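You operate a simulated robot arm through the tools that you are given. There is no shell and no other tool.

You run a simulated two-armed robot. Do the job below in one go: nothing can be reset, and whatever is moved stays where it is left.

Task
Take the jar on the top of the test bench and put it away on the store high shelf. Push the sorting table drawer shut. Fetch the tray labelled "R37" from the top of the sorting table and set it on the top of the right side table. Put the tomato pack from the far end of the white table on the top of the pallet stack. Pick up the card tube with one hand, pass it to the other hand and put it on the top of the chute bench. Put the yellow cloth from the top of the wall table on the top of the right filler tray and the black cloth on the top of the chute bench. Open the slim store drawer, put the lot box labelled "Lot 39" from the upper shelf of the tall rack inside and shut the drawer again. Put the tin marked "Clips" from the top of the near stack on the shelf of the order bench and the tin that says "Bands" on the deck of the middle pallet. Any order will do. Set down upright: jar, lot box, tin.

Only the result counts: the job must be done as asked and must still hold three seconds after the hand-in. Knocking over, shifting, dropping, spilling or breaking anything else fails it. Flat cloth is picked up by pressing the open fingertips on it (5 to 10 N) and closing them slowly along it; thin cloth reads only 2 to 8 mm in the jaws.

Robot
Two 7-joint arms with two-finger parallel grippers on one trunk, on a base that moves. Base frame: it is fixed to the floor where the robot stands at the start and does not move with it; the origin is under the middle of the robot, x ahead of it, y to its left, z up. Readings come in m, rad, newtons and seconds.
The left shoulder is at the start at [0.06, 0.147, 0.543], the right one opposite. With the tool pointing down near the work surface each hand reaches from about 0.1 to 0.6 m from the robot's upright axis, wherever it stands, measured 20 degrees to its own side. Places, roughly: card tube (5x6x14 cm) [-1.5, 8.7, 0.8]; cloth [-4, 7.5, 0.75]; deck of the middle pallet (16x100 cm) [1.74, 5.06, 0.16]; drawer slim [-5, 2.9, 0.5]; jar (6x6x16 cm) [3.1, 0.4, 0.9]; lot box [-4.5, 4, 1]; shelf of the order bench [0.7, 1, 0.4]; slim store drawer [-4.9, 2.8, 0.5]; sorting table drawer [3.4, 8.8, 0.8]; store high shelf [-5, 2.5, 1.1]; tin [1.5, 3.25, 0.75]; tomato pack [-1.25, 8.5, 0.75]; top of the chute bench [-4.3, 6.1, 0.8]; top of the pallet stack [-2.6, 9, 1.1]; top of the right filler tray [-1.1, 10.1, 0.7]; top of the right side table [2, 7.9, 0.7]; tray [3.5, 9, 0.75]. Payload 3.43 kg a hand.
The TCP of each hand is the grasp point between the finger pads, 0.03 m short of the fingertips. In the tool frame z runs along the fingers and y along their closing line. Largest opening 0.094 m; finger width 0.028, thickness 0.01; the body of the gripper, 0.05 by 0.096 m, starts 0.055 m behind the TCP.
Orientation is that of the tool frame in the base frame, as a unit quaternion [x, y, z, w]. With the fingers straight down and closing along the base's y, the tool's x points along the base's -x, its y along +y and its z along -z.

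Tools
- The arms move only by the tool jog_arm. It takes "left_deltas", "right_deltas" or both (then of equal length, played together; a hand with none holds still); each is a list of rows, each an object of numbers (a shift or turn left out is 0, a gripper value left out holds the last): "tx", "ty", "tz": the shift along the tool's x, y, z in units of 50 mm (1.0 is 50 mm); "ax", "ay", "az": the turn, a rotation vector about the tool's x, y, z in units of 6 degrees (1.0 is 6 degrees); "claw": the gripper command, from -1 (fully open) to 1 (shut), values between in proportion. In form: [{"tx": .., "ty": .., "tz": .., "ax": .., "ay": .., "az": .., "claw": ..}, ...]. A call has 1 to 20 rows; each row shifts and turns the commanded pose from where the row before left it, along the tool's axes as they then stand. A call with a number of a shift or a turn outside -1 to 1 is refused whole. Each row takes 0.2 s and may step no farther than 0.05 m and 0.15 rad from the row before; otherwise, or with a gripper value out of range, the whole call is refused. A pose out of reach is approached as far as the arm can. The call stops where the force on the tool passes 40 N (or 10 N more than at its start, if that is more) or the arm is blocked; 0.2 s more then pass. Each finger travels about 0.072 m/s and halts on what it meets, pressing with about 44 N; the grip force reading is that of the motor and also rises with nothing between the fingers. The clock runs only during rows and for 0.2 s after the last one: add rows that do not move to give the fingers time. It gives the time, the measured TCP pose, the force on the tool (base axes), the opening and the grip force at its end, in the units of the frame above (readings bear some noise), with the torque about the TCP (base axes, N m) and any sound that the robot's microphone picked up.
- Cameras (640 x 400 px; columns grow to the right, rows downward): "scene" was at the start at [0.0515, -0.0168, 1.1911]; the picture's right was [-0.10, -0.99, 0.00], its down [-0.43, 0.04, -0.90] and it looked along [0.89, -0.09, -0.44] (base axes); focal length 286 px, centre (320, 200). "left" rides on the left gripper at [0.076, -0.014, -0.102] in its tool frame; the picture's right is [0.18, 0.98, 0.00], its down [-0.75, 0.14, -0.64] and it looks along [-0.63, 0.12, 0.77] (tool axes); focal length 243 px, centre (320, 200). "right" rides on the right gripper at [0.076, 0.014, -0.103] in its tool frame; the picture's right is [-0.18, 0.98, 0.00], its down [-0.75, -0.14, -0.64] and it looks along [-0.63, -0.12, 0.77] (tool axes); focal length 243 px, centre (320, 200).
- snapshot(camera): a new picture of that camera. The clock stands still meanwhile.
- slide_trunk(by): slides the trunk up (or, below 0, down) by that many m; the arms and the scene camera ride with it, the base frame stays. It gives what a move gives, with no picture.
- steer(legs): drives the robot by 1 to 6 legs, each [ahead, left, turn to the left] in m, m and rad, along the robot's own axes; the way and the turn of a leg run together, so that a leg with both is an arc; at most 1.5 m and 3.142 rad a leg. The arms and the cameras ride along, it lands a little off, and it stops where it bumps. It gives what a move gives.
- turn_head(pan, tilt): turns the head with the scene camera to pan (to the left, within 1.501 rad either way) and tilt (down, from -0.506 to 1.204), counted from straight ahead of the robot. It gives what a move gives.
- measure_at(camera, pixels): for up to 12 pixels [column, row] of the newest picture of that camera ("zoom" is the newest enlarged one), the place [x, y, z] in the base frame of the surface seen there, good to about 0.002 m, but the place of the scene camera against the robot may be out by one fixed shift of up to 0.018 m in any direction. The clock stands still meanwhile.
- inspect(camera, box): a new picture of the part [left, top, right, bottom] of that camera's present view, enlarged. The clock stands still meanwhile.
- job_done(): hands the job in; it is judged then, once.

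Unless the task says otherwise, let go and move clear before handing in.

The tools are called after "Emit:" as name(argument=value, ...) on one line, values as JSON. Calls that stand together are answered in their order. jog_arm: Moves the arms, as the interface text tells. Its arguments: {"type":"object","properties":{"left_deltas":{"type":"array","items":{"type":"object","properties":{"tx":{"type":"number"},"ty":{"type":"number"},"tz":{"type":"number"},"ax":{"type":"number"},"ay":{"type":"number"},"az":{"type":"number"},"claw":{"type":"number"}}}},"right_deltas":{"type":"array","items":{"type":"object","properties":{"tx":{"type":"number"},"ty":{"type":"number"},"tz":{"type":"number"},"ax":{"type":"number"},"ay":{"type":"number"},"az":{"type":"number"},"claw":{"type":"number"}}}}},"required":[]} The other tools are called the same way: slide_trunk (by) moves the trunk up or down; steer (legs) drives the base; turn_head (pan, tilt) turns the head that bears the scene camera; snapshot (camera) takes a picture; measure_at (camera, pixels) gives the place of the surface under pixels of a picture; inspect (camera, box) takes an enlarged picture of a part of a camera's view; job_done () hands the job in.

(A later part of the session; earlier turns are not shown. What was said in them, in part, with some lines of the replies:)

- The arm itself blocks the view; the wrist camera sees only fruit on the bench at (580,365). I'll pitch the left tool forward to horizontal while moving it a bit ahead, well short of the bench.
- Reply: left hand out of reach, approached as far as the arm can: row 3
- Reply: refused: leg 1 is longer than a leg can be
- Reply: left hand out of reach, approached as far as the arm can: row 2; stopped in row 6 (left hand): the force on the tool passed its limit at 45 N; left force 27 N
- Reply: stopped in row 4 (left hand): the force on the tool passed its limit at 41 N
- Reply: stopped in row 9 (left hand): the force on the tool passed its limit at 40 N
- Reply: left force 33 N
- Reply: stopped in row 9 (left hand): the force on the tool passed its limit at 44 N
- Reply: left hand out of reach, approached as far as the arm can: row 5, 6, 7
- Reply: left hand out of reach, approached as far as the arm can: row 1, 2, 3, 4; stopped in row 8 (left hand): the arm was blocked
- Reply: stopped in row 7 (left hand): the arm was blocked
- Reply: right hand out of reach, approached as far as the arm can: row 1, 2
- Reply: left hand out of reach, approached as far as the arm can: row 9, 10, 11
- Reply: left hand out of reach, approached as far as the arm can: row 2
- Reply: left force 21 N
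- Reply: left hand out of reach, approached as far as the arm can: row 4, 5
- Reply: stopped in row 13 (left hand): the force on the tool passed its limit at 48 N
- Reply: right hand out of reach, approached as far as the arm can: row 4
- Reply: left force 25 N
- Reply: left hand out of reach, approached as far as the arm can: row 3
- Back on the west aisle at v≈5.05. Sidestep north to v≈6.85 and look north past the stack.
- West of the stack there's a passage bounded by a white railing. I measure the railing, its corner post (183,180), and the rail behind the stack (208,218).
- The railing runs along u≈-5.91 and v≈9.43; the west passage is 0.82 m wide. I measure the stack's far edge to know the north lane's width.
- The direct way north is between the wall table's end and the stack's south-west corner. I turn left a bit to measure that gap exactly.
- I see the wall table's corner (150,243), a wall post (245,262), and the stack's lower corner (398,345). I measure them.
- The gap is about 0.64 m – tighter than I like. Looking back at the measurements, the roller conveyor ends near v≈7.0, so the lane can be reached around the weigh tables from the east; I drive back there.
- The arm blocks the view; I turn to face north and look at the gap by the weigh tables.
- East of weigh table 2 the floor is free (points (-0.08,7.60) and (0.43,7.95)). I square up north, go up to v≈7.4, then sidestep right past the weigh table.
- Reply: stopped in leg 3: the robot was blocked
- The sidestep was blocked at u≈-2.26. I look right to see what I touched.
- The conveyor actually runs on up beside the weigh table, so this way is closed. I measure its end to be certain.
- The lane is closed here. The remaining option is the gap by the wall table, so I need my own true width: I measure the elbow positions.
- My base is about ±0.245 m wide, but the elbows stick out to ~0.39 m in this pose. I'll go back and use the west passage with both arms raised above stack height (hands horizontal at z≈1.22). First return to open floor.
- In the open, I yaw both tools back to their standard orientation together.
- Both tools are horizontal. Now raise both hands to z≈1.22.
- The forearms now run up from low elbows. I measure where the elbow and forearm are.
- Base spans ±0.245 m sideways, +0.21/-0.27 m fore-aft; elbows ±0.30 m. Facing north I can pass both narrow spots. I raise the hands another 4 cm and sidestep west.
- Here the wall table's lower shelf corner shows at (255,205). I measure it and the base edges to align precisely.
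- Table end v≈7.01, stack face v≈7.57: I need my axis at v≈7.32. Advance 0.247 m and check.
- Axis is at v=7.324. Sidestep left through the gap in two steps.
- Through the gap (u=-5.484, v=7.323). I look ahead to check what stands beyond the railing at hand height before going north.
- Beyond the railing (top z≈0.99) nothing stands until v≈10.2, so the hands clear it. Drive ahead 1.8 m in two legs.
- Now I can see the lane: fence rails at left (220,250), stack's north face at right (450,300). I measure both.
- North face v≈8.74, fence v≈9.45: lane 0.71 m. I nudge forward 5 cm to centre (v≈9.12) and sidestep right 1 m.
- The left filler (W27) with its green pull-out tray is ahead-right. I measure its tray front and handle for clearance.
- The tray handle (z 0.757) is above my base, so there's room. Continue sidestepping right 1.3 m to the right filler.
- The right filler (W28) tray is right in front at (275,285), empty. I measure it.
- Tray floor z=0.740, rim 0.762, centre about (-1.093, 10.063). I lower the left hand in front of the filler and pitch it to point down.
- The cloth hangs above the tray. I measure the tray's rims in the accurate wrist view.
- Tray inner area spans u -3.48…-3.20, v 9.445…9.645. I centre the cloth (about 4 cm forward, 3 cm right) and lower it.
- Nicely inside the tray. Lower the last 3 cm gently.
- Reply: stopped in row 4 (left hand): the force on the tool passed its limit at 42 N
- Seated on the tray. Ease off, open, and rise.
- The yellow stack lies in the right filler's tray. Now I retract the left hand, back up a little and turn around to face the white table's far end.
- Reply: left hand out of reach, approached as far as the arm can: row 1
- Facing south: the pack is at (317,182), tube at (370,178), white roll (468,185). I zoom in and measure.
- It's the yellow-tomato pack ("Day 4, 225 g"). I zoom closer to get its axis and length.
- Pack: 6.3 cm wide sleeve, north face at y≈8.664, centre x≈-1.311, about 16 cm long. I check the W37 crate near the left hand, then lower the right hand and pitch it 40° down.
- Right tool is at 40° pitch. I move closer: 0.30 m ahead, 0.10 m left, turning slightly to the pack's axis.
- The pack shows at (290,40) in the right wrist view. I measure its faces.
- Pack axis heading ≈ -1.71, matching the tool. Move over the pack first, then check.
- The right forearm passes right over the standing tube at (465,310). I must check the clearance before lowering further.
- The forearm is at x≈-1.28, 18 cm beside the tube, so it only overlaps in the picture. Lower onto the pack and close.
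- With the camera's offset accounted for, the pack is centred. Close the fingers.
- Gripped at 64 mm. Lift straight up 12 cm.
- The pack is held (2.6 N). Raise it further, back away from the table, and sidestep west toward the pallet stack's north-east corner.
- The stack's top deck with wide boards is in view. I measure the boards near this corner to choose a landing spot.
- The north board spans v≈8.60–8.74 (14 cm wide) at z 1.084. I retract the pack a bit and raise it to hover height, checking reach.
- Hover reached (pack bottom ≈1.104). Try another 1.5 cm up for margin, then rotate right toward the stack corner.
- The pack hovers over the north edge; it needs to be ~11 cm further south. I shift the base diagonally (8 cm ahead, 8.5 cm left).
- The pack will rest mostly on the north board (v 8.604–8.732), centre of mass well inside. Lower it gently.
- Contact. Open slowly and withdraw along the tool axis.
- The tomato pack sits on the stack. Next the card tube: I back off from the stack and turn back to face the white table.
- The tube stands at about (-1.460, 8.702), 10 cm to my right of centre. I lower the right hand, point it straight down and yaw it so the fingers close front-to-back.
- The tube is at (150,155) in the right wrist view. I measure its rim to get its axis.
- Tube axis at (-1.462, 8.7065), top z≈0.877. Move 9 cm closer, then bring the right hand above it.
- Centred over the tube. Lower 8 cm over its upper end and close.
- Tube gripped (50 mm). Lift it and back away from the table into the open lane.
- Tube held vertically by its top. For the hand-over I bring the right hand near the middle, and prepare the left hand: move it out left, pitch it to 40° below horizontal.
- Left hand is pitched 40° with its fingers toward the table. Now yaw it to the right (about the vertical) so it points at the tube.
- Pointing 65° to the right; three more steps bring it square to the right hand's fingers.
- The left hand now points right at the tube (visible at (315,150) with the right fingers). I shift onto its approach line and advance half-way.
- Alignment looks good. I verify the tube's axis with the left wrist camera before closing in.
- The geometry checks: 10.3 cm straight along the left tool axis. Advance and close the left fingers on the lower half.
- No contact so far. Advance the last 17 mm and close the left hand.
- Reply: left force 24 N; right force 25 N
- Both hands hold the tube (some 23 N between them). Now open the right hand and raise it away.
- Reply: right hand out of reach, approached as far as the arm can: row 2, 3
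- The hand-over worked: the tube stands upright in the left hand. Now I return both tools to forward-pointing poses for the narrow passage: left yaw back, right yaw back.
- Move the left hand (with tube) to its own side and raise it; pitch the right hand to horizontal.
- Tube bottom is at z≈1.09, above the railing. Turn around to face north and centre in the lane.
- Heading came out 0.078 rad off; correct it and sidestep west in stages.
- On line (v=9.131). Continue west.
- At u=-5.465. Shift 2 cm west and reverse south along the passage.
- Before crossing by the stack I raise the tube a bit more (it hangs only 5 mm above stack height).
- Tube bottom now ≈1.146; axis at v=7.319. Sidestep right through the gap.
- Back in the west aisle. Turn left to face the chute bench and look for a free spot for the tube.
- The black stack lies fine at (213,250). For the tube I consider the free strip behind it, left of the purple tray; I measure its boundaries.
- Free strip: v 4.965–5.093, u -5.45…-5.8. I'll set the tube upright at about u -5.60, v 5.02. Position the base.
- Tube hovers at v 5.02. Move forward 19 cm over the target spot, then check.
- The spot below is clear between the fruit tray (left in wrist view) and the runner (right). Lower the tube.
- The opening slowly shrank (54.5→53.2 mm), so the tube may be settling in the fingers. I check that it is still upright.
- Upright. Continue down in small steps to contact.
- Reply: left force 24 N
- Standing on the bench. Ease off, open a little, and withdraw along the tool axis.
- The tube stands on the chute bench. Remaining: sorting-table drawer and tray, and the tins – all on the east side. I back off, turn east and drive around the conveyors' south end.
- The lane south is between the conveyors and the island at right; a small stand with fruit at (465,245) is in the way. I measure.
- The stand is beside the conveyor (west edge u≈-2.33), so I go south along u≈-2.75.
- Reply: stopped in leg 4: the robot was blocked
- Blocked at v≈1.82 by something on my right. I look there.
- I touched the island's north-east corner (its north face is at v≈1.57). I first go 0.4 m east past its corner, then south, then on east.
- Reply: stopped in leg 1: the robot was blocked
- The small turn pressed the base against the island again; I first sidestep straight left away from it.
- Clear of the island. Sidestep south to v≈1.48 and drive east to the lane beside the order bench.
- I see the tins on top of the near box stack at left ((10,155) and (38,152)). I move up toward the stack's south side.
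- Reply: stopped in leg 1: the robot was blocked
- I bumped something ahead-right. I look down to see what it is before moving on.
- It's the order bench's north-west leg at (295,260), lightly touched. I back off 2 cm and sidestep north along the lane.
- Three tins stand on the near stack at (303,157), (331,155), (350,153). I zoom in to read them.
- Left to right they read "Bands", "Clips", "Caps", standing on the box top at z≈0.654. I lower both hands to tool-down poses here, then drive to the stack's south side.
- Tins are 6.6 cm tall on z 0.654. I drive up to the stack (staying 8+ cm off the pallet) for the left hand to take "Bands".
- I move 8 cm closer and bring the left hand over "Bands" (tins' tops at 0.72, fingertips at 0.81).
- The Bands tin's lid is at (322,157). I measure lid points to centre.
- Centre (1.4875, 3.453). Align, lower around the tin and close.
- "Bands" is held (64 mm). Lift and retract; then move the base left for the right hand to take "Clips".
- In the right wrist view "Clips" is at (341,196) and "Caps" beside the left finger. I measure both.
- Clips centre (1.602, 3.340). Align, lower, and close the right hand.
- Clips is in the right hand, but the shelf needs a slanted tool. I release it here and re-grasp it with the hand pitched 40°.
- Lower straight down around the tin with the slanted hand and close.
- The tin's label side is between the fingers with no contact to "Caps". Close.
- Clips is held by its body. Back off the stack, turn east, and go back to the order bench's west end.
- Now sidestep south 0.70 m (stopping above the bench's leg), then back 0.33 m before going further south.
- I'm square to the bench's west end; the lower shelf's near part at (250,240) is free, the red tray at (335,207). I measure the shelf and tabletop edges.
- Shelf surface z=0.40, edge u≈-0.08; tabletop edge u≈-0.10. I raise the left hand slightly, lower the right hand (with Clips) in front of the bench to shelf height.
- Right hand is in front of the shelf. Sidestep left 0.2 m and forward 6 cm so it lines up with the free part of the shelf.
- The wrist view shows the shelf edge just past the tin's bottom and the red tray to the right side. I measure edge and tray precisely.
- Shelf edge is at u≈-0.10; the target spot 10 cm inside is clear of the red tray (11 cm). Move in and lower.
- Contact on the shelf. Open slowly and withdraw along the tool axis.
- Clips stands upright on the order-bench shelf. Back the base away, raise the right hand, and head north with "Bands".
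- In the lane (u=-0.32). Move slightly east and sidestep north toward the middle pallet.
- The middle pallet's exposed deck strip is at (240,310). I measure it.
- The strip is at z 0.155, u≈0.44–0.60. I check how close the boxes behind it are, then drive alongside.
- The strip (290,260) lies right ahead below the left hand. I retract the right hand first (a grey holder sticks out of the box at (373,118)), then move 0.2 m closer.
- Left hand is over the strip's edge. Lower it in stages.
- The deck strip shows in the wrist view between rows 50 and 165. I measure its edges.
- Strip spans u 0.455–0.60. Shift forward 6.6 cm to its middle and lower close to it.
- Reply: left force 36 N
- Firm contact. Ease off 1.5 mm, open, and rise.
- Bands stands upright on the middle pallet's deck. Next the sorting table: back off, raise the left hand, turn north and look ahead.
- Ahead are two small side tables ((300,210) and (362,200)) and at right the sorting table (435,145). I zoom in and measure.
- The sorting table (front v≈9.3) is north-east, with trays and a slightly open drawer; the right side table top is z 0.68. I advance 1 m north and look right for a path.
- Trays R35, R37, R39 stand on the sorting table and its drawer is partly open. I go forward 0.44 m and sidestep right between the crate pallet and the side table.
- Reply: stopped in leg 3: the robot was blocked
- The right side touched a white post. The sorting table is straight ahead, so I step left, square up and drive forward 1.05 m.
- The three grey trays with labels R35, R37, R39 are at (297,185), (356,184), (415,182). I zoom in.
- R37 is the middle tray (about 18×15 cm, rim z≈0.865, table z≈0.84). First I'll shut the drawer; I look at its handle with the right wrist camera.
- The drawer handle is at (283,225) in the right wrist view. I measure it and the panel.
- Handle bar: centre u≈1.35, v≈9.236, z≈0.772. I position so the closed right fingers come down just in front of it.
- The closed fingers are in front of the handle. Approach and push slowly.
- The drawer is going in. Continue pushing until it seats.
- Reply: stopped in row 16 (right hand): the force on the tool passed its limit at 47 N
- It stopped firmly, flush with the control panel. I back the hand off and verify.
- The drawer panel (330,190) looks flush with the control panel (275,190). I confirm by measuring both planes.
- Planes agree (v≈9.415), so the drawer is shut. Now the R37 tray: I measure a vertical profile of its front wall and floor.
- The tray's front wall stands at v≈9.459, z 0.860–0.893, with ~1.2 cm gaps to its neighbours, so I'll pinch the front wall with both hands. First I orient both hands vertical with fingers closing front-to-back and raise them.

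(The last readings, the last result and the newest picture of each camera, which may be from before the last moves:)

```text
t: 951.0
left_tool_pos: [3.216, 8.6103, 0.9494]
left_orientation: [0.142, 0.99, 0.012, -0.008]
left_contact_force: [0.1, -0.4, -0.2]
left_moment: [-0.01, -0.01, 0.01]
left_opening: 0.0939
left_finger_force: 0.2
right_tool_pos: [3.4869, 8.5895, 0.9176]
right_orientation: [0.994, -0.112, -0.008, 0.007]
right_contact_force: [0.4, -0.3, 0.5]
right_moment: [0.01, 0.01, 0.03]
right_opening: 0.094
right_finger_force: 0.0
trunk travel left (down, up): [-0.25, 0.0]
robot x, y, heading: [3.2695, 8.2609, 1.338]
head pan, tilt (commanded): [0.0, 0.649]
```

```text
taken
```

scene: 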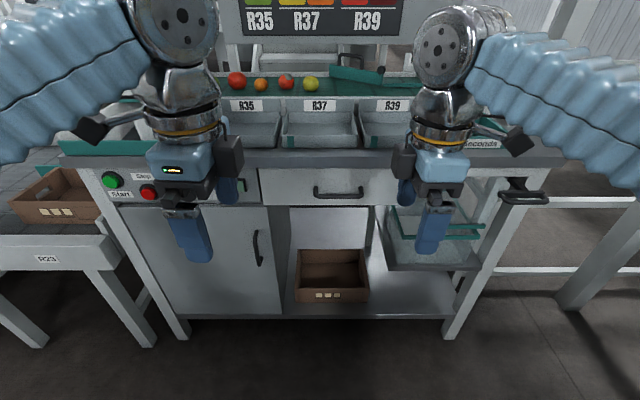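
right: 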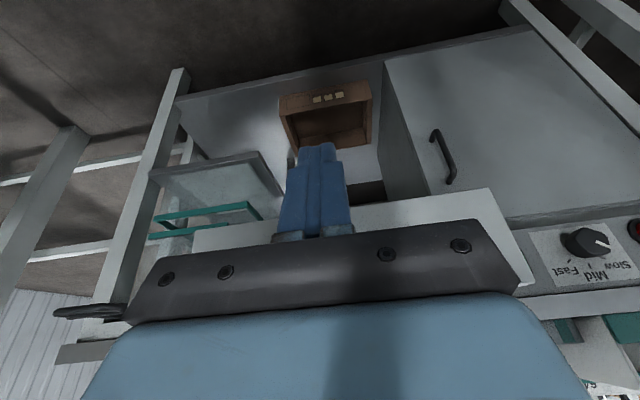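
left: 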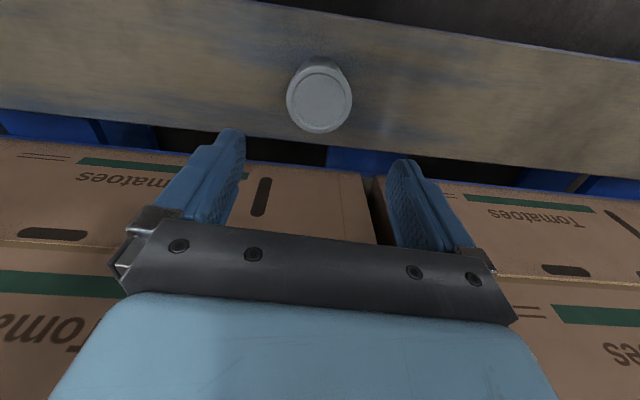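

Raise the right hand to clear the trays and move 0.25 m forward; then check both wrist views.

Emit:
jog_arm(right_deltas=[{"tz": -0.9}, {}])

Emit:
steer(legs=[[0.24, 0, 0.004]])

Emit:
snapshot(camera="left")

Emit:
snapshot(camera="right")

```text
t: 951.6
left_tool_pos: [3.2159, 8.6105, 0.9502]
left_orientation: [0.143, 0.99, 0.011, -0.008]
left_contact_force: [-0.3, 0.5, -0.9]
left_moment: [-0.05, 0.04, 0.0]
left_opening: 0.0941
left_finger_force: 0.1
right_tool_pos: [3.4902, 8.5888, 0.9615]
right_orientation: [0.994, -0.112, -0.006, 0.007]
right_contact_force: [-0.1, -0.2, 0.1]
right_moment: [0.03, 0.01, -0.02]
right_opening: 0.0939
right_finger_force: 0.0
trunk travel left (down, up): [-0.25, 0.0]
robot x, y, heading: [3.2693, 8.2593, 1.335]
head pan, tilt (commanded): [0.0, 0.649]
```

```text
t: 953.4
left_tool_pos: [3.2681, 8.8419, 0.9506]
left_orientation: [0.141, 0.99, 0.012, -0.008]
left_contact_force: [0.3, -0.2, 1.0]
left_moment: [0.01, 0.0, -0.05]
left_opening: 0.0939
left_finger_force: 0.0
right_tool_pos: [3.542, 8.8208, 0.9613]
right_orientation: [0.994, -0.11, -0.008, 0.007]
right_contact_force: [0.4, -0.2, -0.9]
right_moment: [0.03, 0.02, 0.01]
right_opening: 0.0936
right_finger_force: 0.0
trunk travel left (down, up): [-0.25, 0.0]
robot x, y, heading: [3.3204, 8.4943, 1.342]
head pan, tilt (commanded): [0.0, 0.649]
```

```text
taken
```

left: 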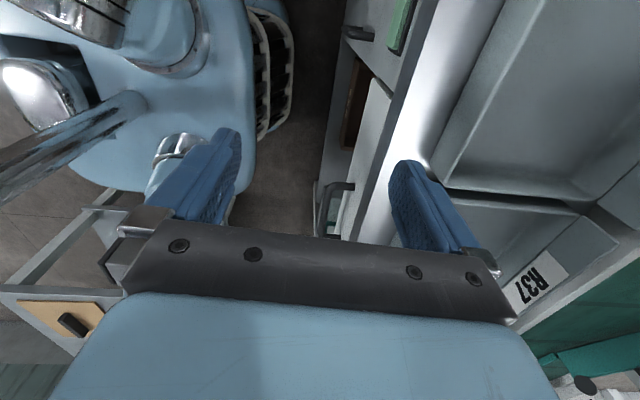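

```text
taken
```

right: 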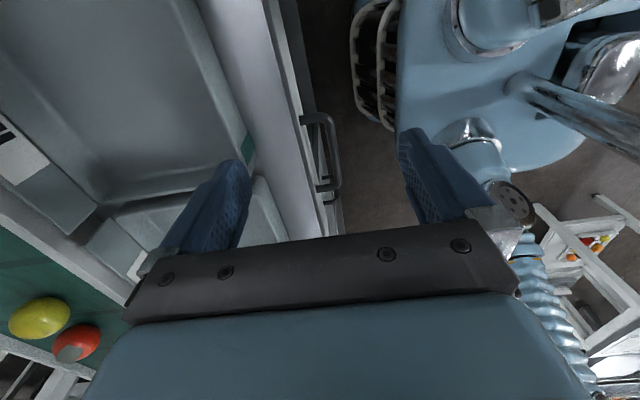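

I measure the R37 tray's front-wall rim in both wrist views.

Emit:
measure_at(camera="left", pixels=[[445, 200], [455, 210], [470, 200], [480, 215], [500, 230], [540, 280], [438, 180], [500, 190], [520, 240]])

Emit:
measure_at(camera="right", pixels=[[258, 185], [265, 200], [275, 220], [282, 235], [250, 165], [240, 215], [245, 140], [225, 230], [255, 200]])

Emit:
inspect(camera="right", box=[150, 100, 330, 250])

```text
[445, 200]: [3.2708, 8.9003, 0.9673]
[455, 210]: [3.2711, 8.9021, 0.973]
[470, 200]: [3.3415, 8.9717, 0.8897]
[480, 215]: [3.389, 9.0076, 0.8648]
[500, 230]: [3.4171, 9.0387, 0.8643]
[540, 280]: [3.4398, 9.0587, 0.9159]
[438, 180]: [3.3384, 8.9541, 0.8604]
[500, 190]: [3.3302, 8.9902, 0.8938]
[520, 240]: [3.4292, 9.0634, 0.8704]
```

```text
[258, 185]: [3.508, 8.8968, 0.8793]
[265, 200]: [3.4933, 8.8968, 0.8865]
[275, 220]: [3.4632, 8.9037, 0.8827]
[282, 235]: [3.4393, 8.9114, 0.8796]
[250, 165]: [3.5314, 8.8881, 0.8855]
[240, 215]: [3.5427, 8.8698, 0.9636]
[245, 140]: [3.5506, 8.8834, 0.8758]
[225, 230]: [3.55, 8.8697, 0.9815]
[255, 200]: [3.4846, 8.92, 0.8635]
```

```text
2.67 times, centred on (240, 175) of right
```

zoom: 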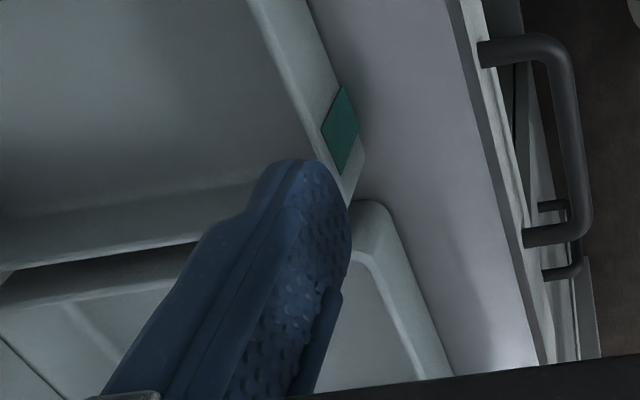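

Wall mid-plane is at v≈9.462. I bring both hands over it, at u 1.25 (left) and 1.37 (right).

Emit:
jog_arm(left_deltas=[{"az": -0.5, "claw": -1}, {"tx": -0.75, "ty": 0.5}, {"tx": -0.74, "ty": 0.6}, {"ty": 0.55}, {"ty": 0.55}, {}], right_deltas=[{"claw": -1}, {"tx": -0.77, "ty": -0.35}, {"tx": -0.76, "ty": -0.35}, {"ty": -0.34}, {"ty": -0.34}, {}])

Emit:
snapshot(camera="left")

Emit:
snapshot(camera="right")

Emit:
snapshot(camera="scene")

```text
t: 954.8
left_tool_pos: [3.366, 8.9332, 0.9525]
left_orientation: [0.115, 0.993, 0.013, -0.008]
left_contact_force: [0.2, 0.2, 0.3]
left_moment: [-0.02, -0.02, -0.01]
left_opening: 0.0941
left_finger_force: 0.0
right_tool_pos: [3.4823, 8.907, 0.962]
right_orientation: [0.994, -0.11, -0.009, 0.007]
right_contact_force: [-0.9, 0.3, 0.1]
right_moment: [-0.05, 0.01, -0.01]
right_opening: 0.094
right_finger_force: 0.0
trunk travel left (down, up): [-0.25, 0.0]
robot x, y, heading: [3.3232, 8.4929, 1.348]
head pan, tilt (commanded): [0.0, 0.649]
```

```text
taken
```

left: 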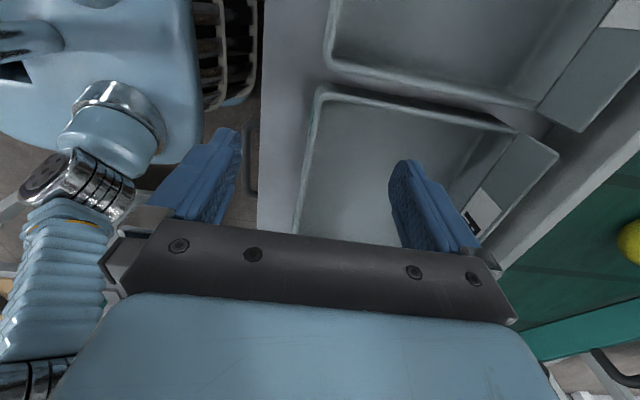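

```text
taken
```

right: 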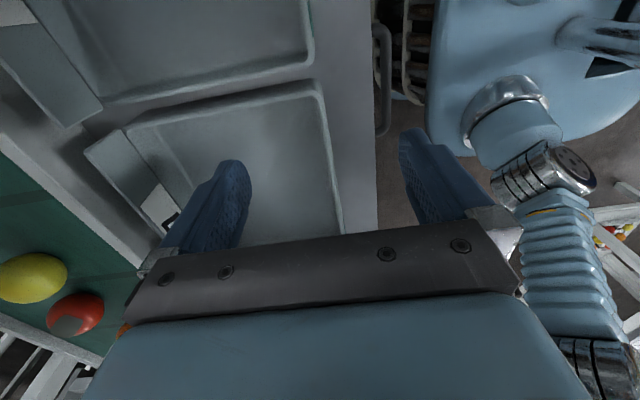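

```text
taken
```

scene: 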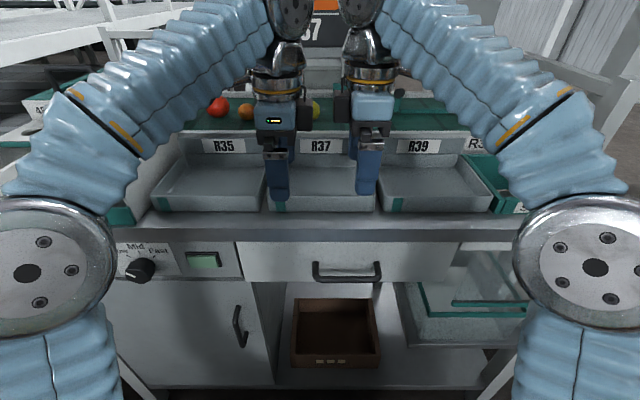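

Both hands straddle the front wall of R37. I check the rim position relative to each TCP.

Emit:
measure_at(camera="left", pixels=[[316, 110], [309, 150], [305, 180], [299, 220], [325, 150], [318, 150]])

Emit:
measure_at(camera="right", pixels=[[322, 110], [328, 150], [334, 190], [338, 220], [315, 150], [322, 150]])

```text
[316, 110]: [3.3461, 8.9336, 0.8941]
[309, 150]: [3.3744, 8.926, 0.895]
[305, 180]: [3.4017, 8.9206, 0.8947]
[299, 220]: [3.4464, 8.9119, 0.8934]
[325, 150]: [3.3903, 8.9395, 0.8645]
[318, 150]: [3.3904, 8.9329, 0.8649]
```

```text
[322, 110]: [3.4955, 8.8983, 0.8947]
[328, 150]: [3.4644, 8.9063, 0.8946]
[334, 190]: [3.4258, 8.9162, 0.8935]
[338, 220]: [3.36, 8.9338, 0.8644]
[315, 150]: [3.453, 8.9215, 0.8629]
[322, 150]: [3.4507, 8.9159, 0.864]
```

Rim line measured; shift both hands back 4–5 mm and lower so the fingertips are just above the tray floor.

Emit:
jog_arm(left_deltas=[{"ty": -0.08}, {"tz": 0.5}, {"tz": 0.45}, {"tz": 0.1}, {}], right_deltas=[{"ty": 0.11}, {"tz": 0.6}, {"tz": 0.5}, {"tz": 0.14}, {}])

Emit:
inspect(camera="scene", box=[220, 90, 430, 240])

```text
t: 956.0
left_tool_pos: [3.3638, 8.9304, 0.8993]
left_orientation: [0.114, 0.993, 0.012, -0.008]
left_contact_force: [-0.5, 0.6, -1.0]
left_moment: [0.0, -0.03, -0.02]
left_opening: 0.0941
left_finger_force: 0.1
right_tool_pos: [3.4793, 8.9002, 0.8987]
right_orientation: [0.994, -0.109, -0.008, 0.007]
right_contact_force: [0.0, -0.2, 0.0]
right_moment: [-0.01, 0.0, 0.02]
right_opening: 0.094
right_finger_force: 0.1
trunk travel left (down, up): [-0.25, 0.0]
robot x, y, heading: [3.3219, 8.488, 1.345]
head pan, tilt (commanded): [0.0, 0.649]
```

```text
2.67 times, centred on (325, 165) of scene
```

zoom: 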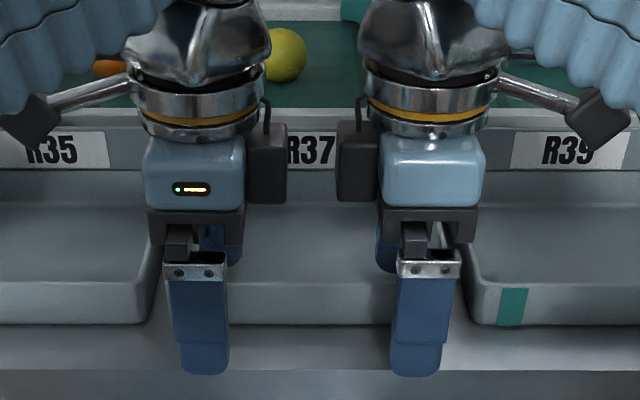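

In place with no contact. Close both hands slowly together.

Emit:
jog_arm(left_deltas=[{"claw": -0.5}, {"claw": 0.0}, {"claw": 0.3}, {"claw": 0.5}, {"claw": 0.7}, {"claw": 0.85}, {"claw": 1}, {"claw": 1}, {"claw": 1}, {}], right_deltas=[{"claw": -0.5}, {"claw": 0.0}, {"claw": 0.3}, {"claw": 0.5}, {"claw": 0.7}, {"claw": 0.85}, {"claw": 1}, {"claw": 1}, {"claw": 1}, {}])

Emit:
snapshot(camera="left")

```text
t: 958.2
left_tool_pos: [3.3647, 8.9296, 0.8992]
left_orientation: [0.115, 0.993, 0.011, -0.008]
left_contact_force: [-4.5, -17.6, -0.5]
left_moment: [-1.12, 0.15, -1.09]
left_opening: 0.0036
left_finger_force: 38.0
right_tool_pos: [3.4791, 8.9003, 0.9005]
right_orientation: [0.994, -0.111, -0.008, 0.007]
right_contact_force: [4.0, 18.8, 0.6]
right_moment: [1.02, -0.18, -1.11]
right_opening: 0.0038
right_finger_force: 38.8
trunk travel left (down, up): [-0.25, 0.0]
robot x, y, heading: [3.3217, 8.4884, 1.339]
head pan, tilt (commanded): [0.0, 0.649]
```

```text
taken
```

left: 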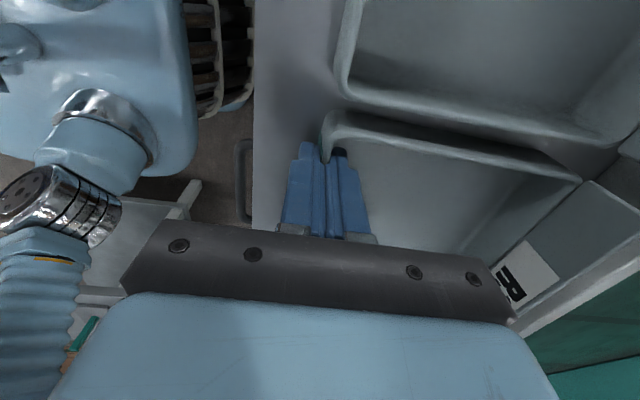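

Both hold the 4 mm wall, with ±18 N internal force. I relax by 1.5 mm each and then lift 1 cm to test.

Emit:
jog_arm(left_deltas=[{"ty": -0.035}, {}, {"tz": -0.1}, {"tz": -0.1}, {}], right_deltas=[{"ty": -0.035}, {}, {"tz": -0.1}, {"tz": -0.1}, {}])

Emit:
snapshot(camera="scene")

```text
t: 959.4
left_tool_pos: [3.3645, 8.9285, 0.9086]
left_orientation: [0.114, 0.993, 0.012, -0.008]
left_contact_force: [5.1, -8.2, -3.8]
left_moment: [-0.95, 0.41, -0.14]
left_opening: 0.0034
left_finger_force: 37.8
right_tool_pos: [3.4803, 8.9003, 0.909]
right_orientation: [0.994, -0.11, -0.007, 0.008]
right_contact_force: [-6.1, 9.2, 2.5]
right_moment: [0.94, 0.08, -0.74]
right_opening: 0.0033
right_finger_force: 38.1
trunk travel left (down, up): [-0.25, 0.0]
robot x, y, heading: [3.3247, 8.4947, 1.344]
head pan, tilt (commanded): [0.0, 0.649]
```

```text
taken
```

scene: 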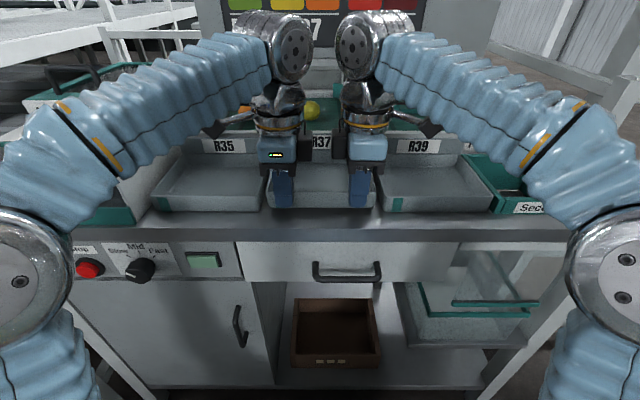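

Lifting evenly so far. Raise another 4 cm.

Emit:
jog_arm(left_deltas=[{"tz": -0.2}, {"tz": -0.3}, {"tz": -0.3}, {}], right_deltas=[{"tz": -0.2}, {"tz": -0.3}, {"tz": -0.3}, {}])

Emit:
inspect(camera="scene", box=[130, 90, 510, 240])

Emit:
snapshot(camera="right")

```text
t: 960.4
left_tool_pos: [3.3634, 8.9263, 0.9486]
left_orientation: [0.114, 0.993, 0.012, -0.01]
left_contact_force: [6.6, 1.6, -18.5]
left_moment: [-0.61, 1.03, 0.49]
left_opening: 0.0035
left_finger_force: 37.9
right_tool_pos: [3.4811, 8.9009, 0.9481]
right_orientation: [0.994, -0.11, -0.008, 0.008]
right_contact_force: [-6.1, -1.6, 16.4]
right_moment: [0.92, 1.03, -0.11]
right_opening: 0.0033
right_finger_force: 37.7
trunk travel left (down, up): [-0.25, 0.0]
robot x, y, heading: [3.3237, 8.4913, 1.341]
head pan, tilt (commanded): [0.0, 0.649]
```

```text
1.68 times, centred on (320, 165) of scene
```

zoom: 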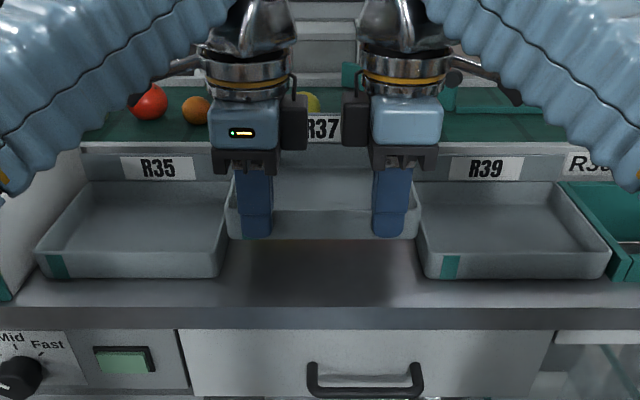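

```text
taken
```

right: 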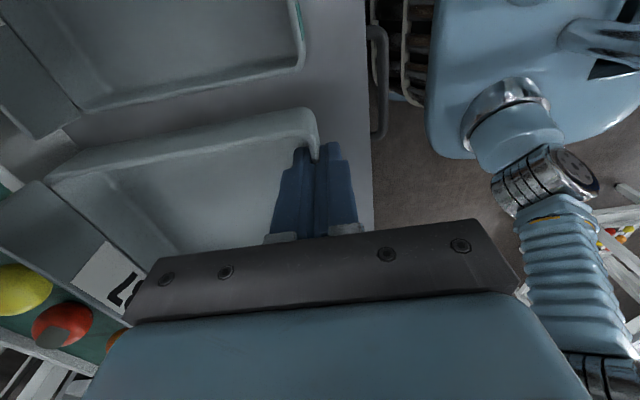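

The tray hangs level, 5 cm up. I balance the two hands a millimetre and back the base straight out.

Emit:
jog_arm(left_deltas=[{"tz": 0.02}, {}], right_deltas=[{"tz": -0.02}, {}])

Emit:
steer(legs=[[-0.4, 0, 0]])

Emit:
snapshot(camera="scene")

```text
t: 961.0
left_tool_pos: [3.3638, 8.9266, 0.9493]
left_orientation: [0.114, 0.993, 0.013, -0.008]
left_contact_force: [4.7, 6.7, -3.8]
left_moment: [-0.75, 0.3, 0.66]
left_opening: 0.0037
left_finger_force: 38.1
right_tool_pos: [3.4824, 8.9009, 0.9483]
right_orientation: [0.994, -0.11, -0.007, 0.008]
right_contact_force: [-5.1, -6.7, 1.8]
right_moment: [0.71, 0.0, 0.26]
right_opening: 0.0033
right_finger_force: 38.2
trunk travel left (down, up): [-0.25, 0.0]
robot x, y, heading: [3.3271, 8.4914, 1.34]
head pan, tilt (commanded): [0.0, 0.649]
```

```text
t: 963.5
left_tool_pos: [3.2739, 8.5371, 0.9488]
left_orientation: [0.114, 0.993, 0.013, -0.008]
left_contact_force: [-3.3, 11.2, 15.4]
left_moment: [-0.84, -0.63, 0.81]
left_opening: 0.0039
left_finger_force: 37.7
right_tool_pos: [3.3913, 8.5132, 0.9492]
right_orientation: [0.994, -0.109, -0.006, 0.008]
right_contact_force: [3.0, -10.5, -16.5]
right_moment: [0.25, -1.19, 0.41]
right_opening: 0.0034
right_finger_force: 38.3
trunk travel left (down, up): [-0.25, 0.0]
robot x, y, heading: [3.2325, 8.1017, 1.342]
head pan, tilt (commanded): [0.0, 0.649]
```

```text
taken
```

scene: 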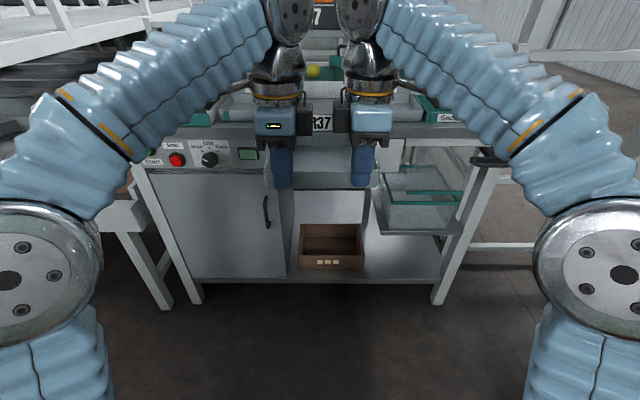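

The tray is secure. I drive west and south around the post: back 0.2, left 0.56, back 0.82.

Emit:
steer(legs=[[-0.2, 0, 0], [0, 0.56, 0], [-0.8, 0, 0]])

Emit:
turn_head(pan=0.5, tilt=0.55)

Emit:
snapshot(camera="scene")

```text
t: 971.8
left_tool_pos: [2.5093, 7.6831, 0.9497]
left_orientation: [0.115, 0.993, 0.013, -0.008]
left_contact_force: [1.6, 8.6, -2.2]
left_moment: [-0.75, 0.17, 0.71]
left_opening: 0.0036
left_finger_force: 38.2
right_tool_pos: [2.627, 7.6595, 0.9491]
right_orientation: [0.994, -0.111, -0.007, 0.007]
right_contact_force: [-2.6, -8.2, 0.1]
right_moment: [0.54, -0.1, 0.35]
right_opening: 0.0035
right_finger_force: 38.0
trunk travel left (down, up): [-0.25, 0.0]
robot x, y, heading: [2.4641, 7.2529, 1.344]
head pan, tilt (commanded): [0.0, 0.649]
```

```text
t: 972.7
left_tool_pos: [2.5091, 7.6853, 0.9491]
left_orientation: [0.115, 0.993, 0.013, -0.008]
left_contact_force: [2.1, 7.2, 0.1]
left_moment: [-0.77, 0.15, 0.68]
left_opening: 0.0036
left_finger_force: 38.0
right_tool_pos: [2.626, 7.6596, 0.9497]
right_orientation: [0.994, -0.111, -0.007, 0.008]
right_contact_force: [-3.4, -6.8, -1.9]
right_moment: [0.56, -0.3, 0.19]
right_opening: 0.0035
right_finger_force: 38.2
trunk travel left (down, up): [-0.25, 0.0]
robot x, y, heading: [2.4648, 7.2514, 1.336]
head pan, tilt (commanded): [0.499, 0.55]
```

```text
taken
```

scene: 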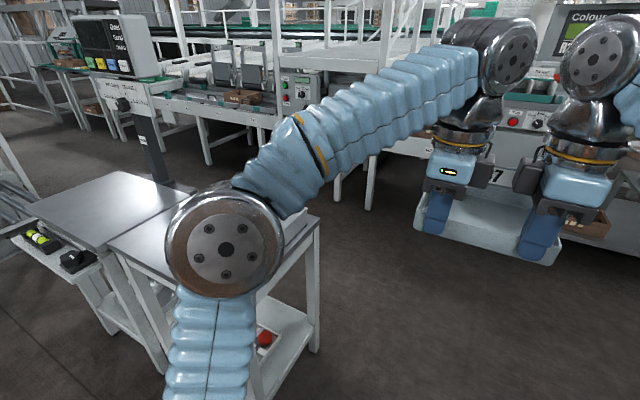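

Right beside the side table now. Sidestep left 0.6 m so the tray is over it, then look.

Emit:
steer(legs=[[0, 0.6, 0.004]])

Emit:
turn_head(pan=0.0, tilt=0.7)

Emit:
snapshot(camera="scene")

Emit:
snapshot(camera="left")

Emit:
snapshot(camera="right")

```text
t: 976.1
left_tool_pos: [1.9174, 7.8175, 0.9491]
left_orientation: [0.107, 0.994, 0.012, -0.008]
left_contact_force: [1.5, 7.3, -2.0]
left_moment: [-0.73, 0.17, 0.69]
left_opening: 0.0039
left_finger_force: 38.0
right_tool_pos: [2.0356, 7.7942, 0.9487]
right_orientation: [0.995, -0.102, -0.007, 0.008]
right_contact_force: [-1.7, -8.0, -0.7]
right_moment: [0.63, -0.08, 0.29]
right_opening: 0.0034
right_finger_force: 37.9
trunk travel left (down, up): [-0.25, 0.0]
robot x, y, heading: [1.8866, 7.383, 1.358]
head pan, tilt (commanded): [0.499, 0.55]
```

```text
t: 977.0
left_tool_pos: [1.9188, 7.8183, 0.9494]
left_orientation: [0.107, 0.994, 0.012, -0.009]
left_contact_force: [1.9, 5.7, 1.7]
left_moment: [-0.76, 0.11, 0.6]
left_opening: 0.0037
left_finger_force: 38.3
right_tool_pos: [2.0362, 7.7934, 0.9498]
right_orientation: [0.995, -0.103, -0.007, 0.008]
right_contact_force: [-3.0, -6.0, -2.0]
right_moment: [0.63, -0.27, 0.13]
right_opening: 0.0035
right_finger_force: 38.0
trunk travel left (down, up): [-0.25, 0.0]
robot x, y, heading: [1.883, 7.3821, 1.358]
head pan, tilt (commanded): [0.0, 0.7]
```

```text
taken
```

scene: 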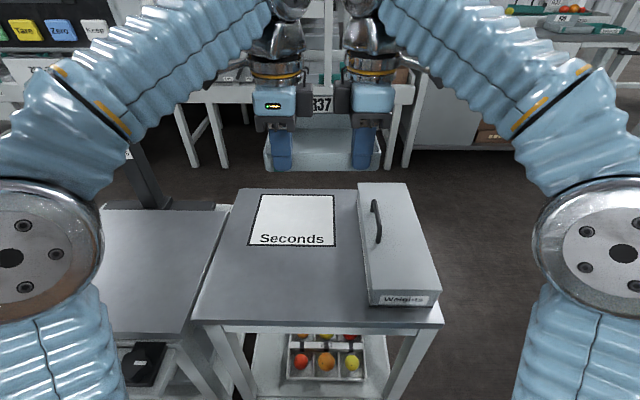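

```text
taken
```

left: 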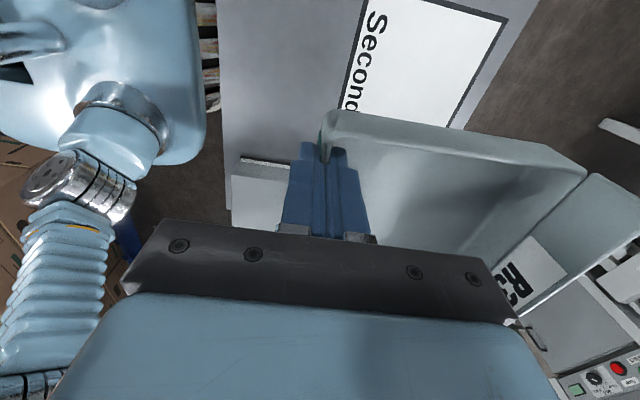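

```text
taken
```

right: 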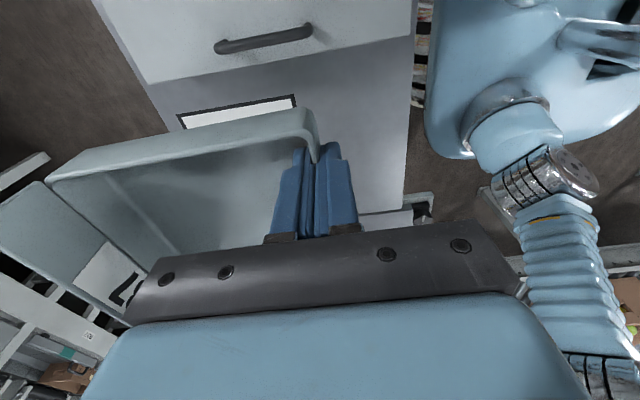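

The side table top shows a flat "Seconds" sheet and a "Weights" case; I measure the free area.

Emit:
measure_at(camera="scene", pixels=[[200, 318], [360, 318], [245, 195], [255, 243], [335, 245], [258, 198], [332, 198], [368, 300], [358, 190], [300, 270], [240, 260], [300, 225]])

```text
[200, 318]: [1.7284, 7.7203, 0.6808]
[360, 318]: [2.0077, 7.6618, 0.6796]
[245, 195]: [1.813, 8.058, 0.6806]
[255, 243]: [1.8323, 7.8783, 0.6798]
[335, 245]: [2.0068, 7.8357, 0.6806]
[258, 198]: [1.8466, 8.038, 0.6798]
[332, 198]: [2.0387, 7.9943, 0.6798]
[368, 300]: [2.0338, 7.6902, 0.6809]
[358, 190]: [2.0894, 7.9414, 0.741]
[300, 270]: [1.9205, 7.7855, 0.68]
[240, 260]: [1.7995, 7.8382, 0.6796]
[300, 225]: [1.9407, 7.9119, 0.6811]
```

Free front strip: v 7.925–8.10, u -0.06…0.244 (left of the case). I shift 7.5 cm left and 8 cm back so the tray lands clear of the case.

Emit:
steer(legs=[[-0.075, 0.075, -0.014]])

Emit:
snapshot(camera="right")

Emit:
measure_at(camera="right", pixels=[[250, 50], [200, 75], [330, 60], [390, 150], [150, 110], [390, 30]])

```text
t: 978.2
left_tool_pos: [1.8339, 7.7602, 0.9487]
left_orientation: [0.112, 0.994, 0.013, -0.009]
left_contact_force: [3.3, 6.9, 0.0]
left_moment: [-0.75, 0.08, 0.64]
left_opening: 0.0035
left_finger_force: 38.3
right_tool_pos: [1.9512, 7.7357, 0.9495]
right_orientation: [0.994, -0.109, -0.007, 0.009]
right_contact_force: [-2.6, -7.2, -1.6]
right_moment: [0.6, -0.16, 0.2]
right_opening: 0.0037
right_finger_force: 37.6
trunk travel left (down, up): [-0.25, 0.0]
robot x, y, heading: [1.7928, 7.3277, 1.344]
head pan, tilt (commanded): [0.0, 0.7]
```

```text
taken
```

right: 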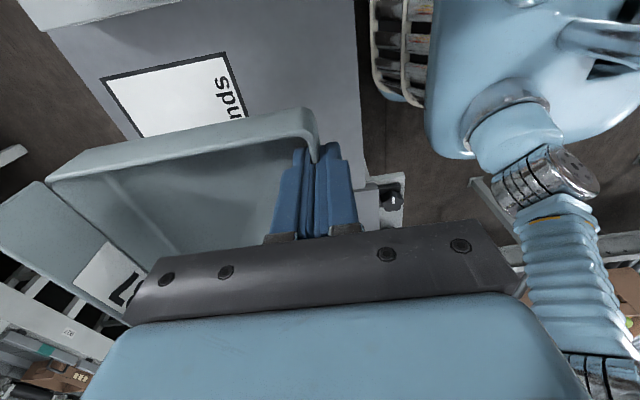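

```text
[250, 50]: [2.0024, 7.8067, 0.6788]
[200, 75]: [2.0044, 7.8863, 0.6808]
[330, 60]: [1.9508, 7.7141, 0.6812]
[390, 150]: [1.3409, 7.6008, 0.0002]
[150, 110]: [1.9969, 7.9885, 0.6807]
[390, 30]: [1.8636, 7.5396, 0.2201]
```

The tray is positioned (wall v≈7.976, centre u≈0.085). Lower both hands together.

Emit:
jog_arm(left_deltas=[{"tz": 0.4}, {"tz": 0.7}, {"tz": 0.7}, {"tz": 0.7}, {"tz": 0.7}, {"tz": 0.6}, {"tz": 0.4}, {}], right_deltas=[{"tz": 0.4}, {"tz": 0.7}, {"tz": 0.7}, {"tz": 0.7}, {"tz": 0.7}, {"tz": 0.6}, {"tz": 0.4}, {}])

Emit:
snapshot(camera="scene")

```text
t: 980.0
left_tool_pos: [1.8318, 7.7668, 0.7375]
left_orientation: [0.113, 0.993, 0.012, -0.008]
left_contact_force: [4.7, -21.4, 3.4]
left_moment: [-1.33, -0.31, -1.15]
left_opening: 0.0048
left_finger_force: 39.1
right_tool_pos: [1.9481, 7.7329, 0.7396]
right_orientation: [0.994, -0.108, -0.009, 0.006]
right_contact_force: [-5.6, 22.2, -4.2]
right_moment: [1.03, -0.04, -1.16]
right_opening: 0.005
right_finger_force: 40.1
trunk travel left (down, up): [-0.25, 0.0]
robot x, y, heading: [1.7911, 7.3243, 1.346]
head pan, tilt (commanded): [0.0, 0.7]
```

```text
taken
```

scene: 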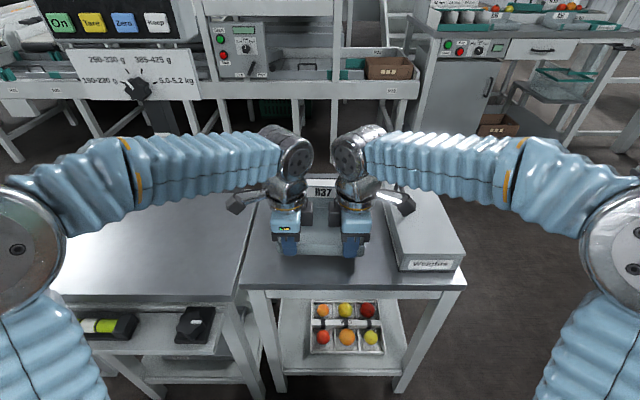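

Internal side forces grew to ±22 N; relax 2 mm each and finish lowering slowly.

Emit:
jog_arm(left_deltas=[{"ty": -0.05}, {}, {"tz": 0.15}, {"tz": 0.08}, {"tz": 0.05}, {}], right_deltas=[{"ty": -0.05}, {}, {"tz": 0.15}, {"tz": 0.1}, {"tz": 0.05}, {}])

Emit:
jog_arm(left_deltas=[{"tz": 0.04}, {}, {"tz": 0.03}, {}], right_deltas=[{"tz": 0.04}, {}, {"tz": 0.03}, {}])

```text
t: 981.4
left_tool_pos: [1.8314, 7.7642, 0.724]
left_orientation: [0.113, 0.994, 0.012, -0.008]
left_contact_force: [7.5, -17.7, -7.2]
left_moment: [-0.95, 0.57, -0.8]
left_opening: 0.0036
left_finger_force: 38.6
right_tool_pos: [1.9473, 7.7351, 0.7245]
right_orientation: [0.994, -0.109, -0.008, 0.007]
right_contact_force: [-8.4, 17.6, 6.4]
right_moment: [1.04, 0.3, -1.09]
right_opening: 0.0037
right_finger_force: 38.1
trunk travel left (down, up): [-0.25, 0.0]
robot x, y, heading: [1.7912, 7.3249, 1.344]
head pan, tilt (commanded): [0.0, 0.7]
```

```text
t: 982.4
left_tool_pos: [1.8306, 7.7635, 0.7207]
left_orientation: [0.113, 0.993, 0.011, -0.008]
left_contact_force: [11.9, -18.7, -14.7]
left_moment: [-0.9, 0.78, -0.79]
left_opening: 0.0037
left_finger_force: 37.9
right_tool_pos: [1.9477, 7.7361, 0.7223]
right_orientation: [0.994, -0.109, -0.008, 0.006]
right_contact_force: [-11.7, 18.0, 13.3]
right_moment: [1.15, 0.92, -1.07]
right_opening: 0.0037
right_finger_force: 38.3
trunk travel left (down, up): [-0.25, 0.0]
robot x, y, heading: [1.7942, 7.3259, 1.347]
head pan, tilt (commanded): [0.0, 0.7]
```

Not yet touching (net force still the weight). Continue lowering gently.

Emit:
jog_arm(left_deltas=[{"ty": -0.03, "tz": 0.04}, {}, {"tz": 0.03}, {}, {}], right_deltas=[{"ty": -0.03, "tz": 0.03}, {}, {"tz": 0.02}, {}, {}])

Emit:
jog_arm(left_deltas=[{"tz": 0.03}, {}, {}], right_deltas=[{"tz": 0.03}, {}, {}])

```text
t: 983.6
left_tool_pos: [1.8296, 7.7628, 0.7195]
left_orientation: [0.113, 0.994, 0.014, -0.006]
left_contact_force: [12.7, -6.2, 14.3]
left_moment: [-0.92, 0.1, -0.29]
left_opening: 0.0034
left_finger_force: 38.2
right_tool_pos: [1.9477, 7.7356, 0.7203]
right_orientation: [0.994, -0.11, -0.008, 0.006]
right_contact_force: [-19.4, 14.2, 18.6]
right_moment: [1.09, 0.46, -0.74]
right_opening: 0.0036
right_finger_force: 38.4
trunk travel left (down, up): [-0.25, 0.0]
robot x, y, heading: [1.7923, 7.3284, 1.345]
head pan, tilt (commanded): [0.0, 0.7]
```

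```text
t: 984.4
left_tool_pos: [1.8303, 7.762, 0.7189]
left_orientation: [0.112, 0.994, 0.015, -0.005]
left_contact_force: [13.3, 1.3, 38.3]
left_moment: [-0.77, -0.21, -0.21]
left_opening: 0.0037
left_finger_force: 37.9
right_tool_pos: [1.9484, 7.734, 0.7198]
right_orientation: [0.994, -0.109, -0.008, 0.005]
right_contact_force: [-17.4, 13.6, 29.5]
right_moment: [1.07, 0.11, -0.6]
right_opening: 0.0037
right_finger_force: 38.5
trunk travel left (down, up): [-0.25, 0.0]
robot x, y, heading: [1.7908, 7.322, 1.344]
head pan, tilt (commanded): [0.0, 0.7]
```

The tray rests on the table. Ease both up 1.5 mm, open slowly, and rise.

Emit:
jog_arm(left_deltas=[{"tz": -0.03}, {}, {"claw": 0.9}, {"claw": 0.8}, {"claw": 0.6}, {"claw": 0.4}, {"claw": 0.2}, {"claw": 0.0}, {}], right_deltas=[{"tz": -0.03}, {}, {"claw": 0.9}, {"claw": 0.8}, {"claw": 0.6}, {"claw": 0.4}, {"claw": 0.2}, {"claw": 0.0}, {}])

Emit:
jog_arm(left_deltas=[{"tz": -0.4}, {"tz": -0.8}, {"tz": -0.8}, {"tz": -0.8}, {}], right_deltas=[{"tz": -0.4}, {"tz": -0.8}, {"tz": -0.8}, {"tz": -0.8}, {}])

Emit:
snapshot(camera="scene")

Emit:
snapshot(camera="left")

```text
t: 986.4
left_tool_pos: [1.8297, 7.7627, 0.7182]
left_orientation: [0.112, 0.994, 0.012, -0.008]
left_contact_force: [0.0, 0.4, -0.2]
left_moment: [-0.01, -0.02, -0.02]
left_opening: 0.0471
left_finger_force: 0.0
right_tool_pos: [1.948, 7.7361, 0.719]
right_orientation: [0.994, -0.109, -0.007, 0.008]
right_contact_force: [0.4, -0.4, 0.7]
right_moment: [0.04, 0.04, 0.02]
right_opening: 0.0469
right_finger_force: 0.0
trunk travel left (down, up): [-0.25, 0.0]
robot x, y, heading: [1.7947, 7.3231, 1.344]
head pan, tilt (commanded): [0.0, 0.7]
```

```text
t: 987.6
left_tool_pos: [1.8304, 7.7559, 0.8591]
left_orientation: [0.114, 0.993, 0.012, -0.008]
left_contact_force: [0.5, 0.1, 0.1]
left_moment: [0.01, 0.01, -0.02]
left_opening: 0.0472
left_finger_force: 0.1
right_tool_pos: [1.9483, 7.7363, 0.8567]
right_orientation: [0.994, -0.109, -0.007, 0.008]
right_contact_force: [-0.1, -0.3, 0.0]
right_moment: [0.02, 0.01, -0.01]
right_opening: 0.047
right_finger_force: 0.2
trunk travel left (down, up): [-0.25, 0.0]
robot x, y, heading: [1.79, 7.3234, 1.345]
head pan, tilt (commanded): [0.0, 0.7]
```

```text
taken
```

scene: 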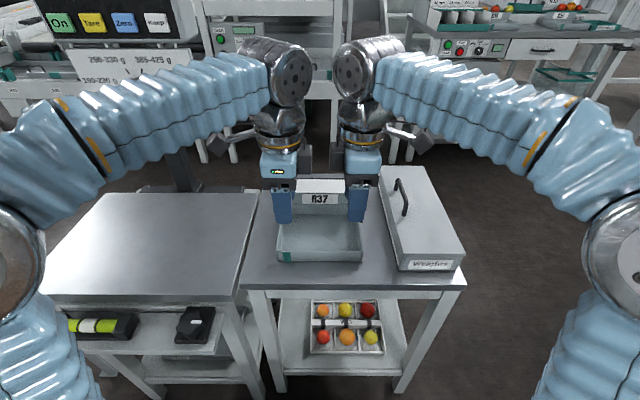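

```text
taken
```

left: 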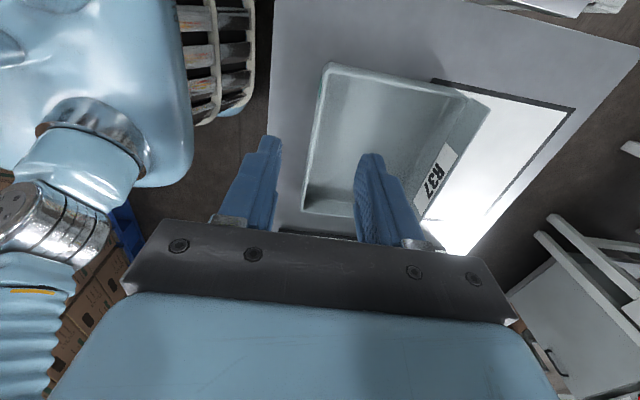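

Tray R37 rests on the right side table beside the case. I raise the hands further and back the robot clear.

Emit:
jog_arm(left_deltas=[{"tz": -0.8}, {"tz": -0.5}, {}], right_deltas=[{"tz": -0.8}, {"tz": -0.5}, {}])

Emit:
steer(legs=[[-0.12, 0, 0]])

Emit:
turn_head(pan=0.1, tilt=0.6)

Emit:
snapshot(camera="scene")

```text
t: 988.4
left_tool_pos: [1.8328, 7.756, 0.9233]
left_orientation: [0.113, 0.994, 0.013, -0.009]
left_contact_force: [0.6, -0.7, -0.6]
left_moment: [0.01, 0.02, 0.03]
left_opening: 0.047
left_finger_force: 0.0
right_tool_pos: [1.9496, 7.7376, 0.9229]
right_orientation: [0.994, -0.109, -0.007, 0.008]
right_contact_force: [0.1, 0.3, -0.4]
right_moment: [0.03, -0.01, -0.06]
right_opening: 0.0471
right_finger_force: 0.1
trunk travel left (down, up): [-0.25, 0.0]
robot x, y, heading: [1.7886, 7.3255, 1.347]
head pan, tilt (commanded): [0.0, 0.7]
```

```text
t: 989.6
left_tool_pos: [1.8068, 7.64, 0.9235]
left_orientation: [0.114, 0.993, 0.012, -0.009]
left_contact_force: [0.1, 0.1, 0.1]
left_moment: [-0.03, 0.02, 0.01]
left_opening: 0.047
left_finger_force: 0.1
right_tool_pos: [1.9233, 7.6218, 0.9222]
right_orientation: [0.994, -0.108, -0.007, 0.009]
right_contact_force: [0.6, 0.5, -0.1]
right_moment: [0.0, 0.0, 0.0]
right_opening: 0.0468
right_finger_force: 0.0
trunk travel left (down, up): [-0.25, 0.0]
robot x, y, heading: [1.7639, 7.2078, 1.343]
head pan, tilt (commanded): [0.0, 0.7]
```

```text
t: 990.3
left_tool_pos: [1.8061, 7.6401, 0.9232]
left_orientation: [0.113, 0.993, 0.012, -0.009]
left_contact_force: [0.0, -1.1, 0.1]
left_moment: [0.0, -0.04, 0.03]
left_opening: 0.0469
left_finger_force: 0.1
right_tool_pos: [1.9243, 7.6225, 0.9228]
right_orientation: [0.994, -0.109, -0.007, 0.008]
right_contact_force: [0.7, 0.3, 1.0]
right_moment: [0.0, 0.0, -0.01]
right_opening: 0.0472
right_finger_force: 0.0
trunk travel left (down, up): [-0.25, 0.0]
robot x, y, heading: [1.7653, 7.2101, 1.348]
head pan, tilt (commanded): [0.099, 0.6]
```

```text
taken
```

scene: 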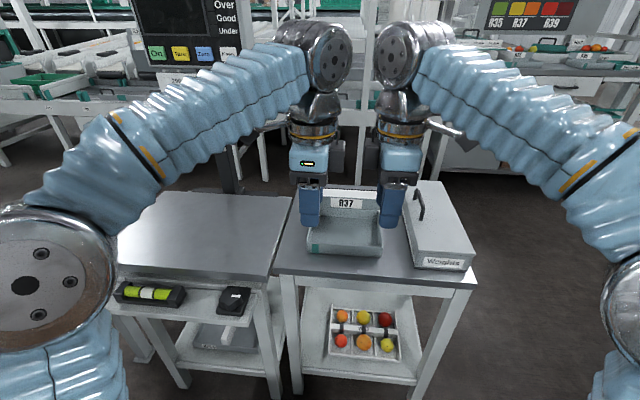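

Everything is in place: the R37 tray stands on the right side table, my hands are empty and clear, and all other items were seen at rest on their targets. I hand the job in.

Emit:
job_done()

```text
The job is handed in.
```

I did every item on the list and handed the job in. I haven't seen a result from the judging.

| Item | Where it is now |
|---|---|
| Jar | Standing upright on the store high shelf |
| Lot 39 box | Placed upright in the slim store drawer, drawer pushed shut |
| Black cloth | On the chute bench |
| Yellow cloth | In the right filler's tray |
| Tomato pack | On the pallet stack, near its north-east corner. It was the yellow "Day 4, 225 g" pack, the only one I saw at that end |
| Card tube | Passed from the right hand to the left, then stood upright on the chute bench |
| "Clips" tin | Upright on the order bench shelf |
| "Bands" tin | Upright on the middle pallet's deck |
| Sorting table drawer | Pushed shut, flush with the front |
| Tray R37 | On the right side table, in front of the "Seconds" sheet, left of the "Weights" case |

While driving, the base was stopped by light contact four times:

- **Roller conveyor:** by the weigh tables.
- **White island counter:** at its north-east corner.
- **Order bench:** at its north-west leg.
- **White post:** near the sorting table.

In the later pictures the goods on the order bench were still in place. I didn't measure whether the conveyor, island, bench or post had shifted.
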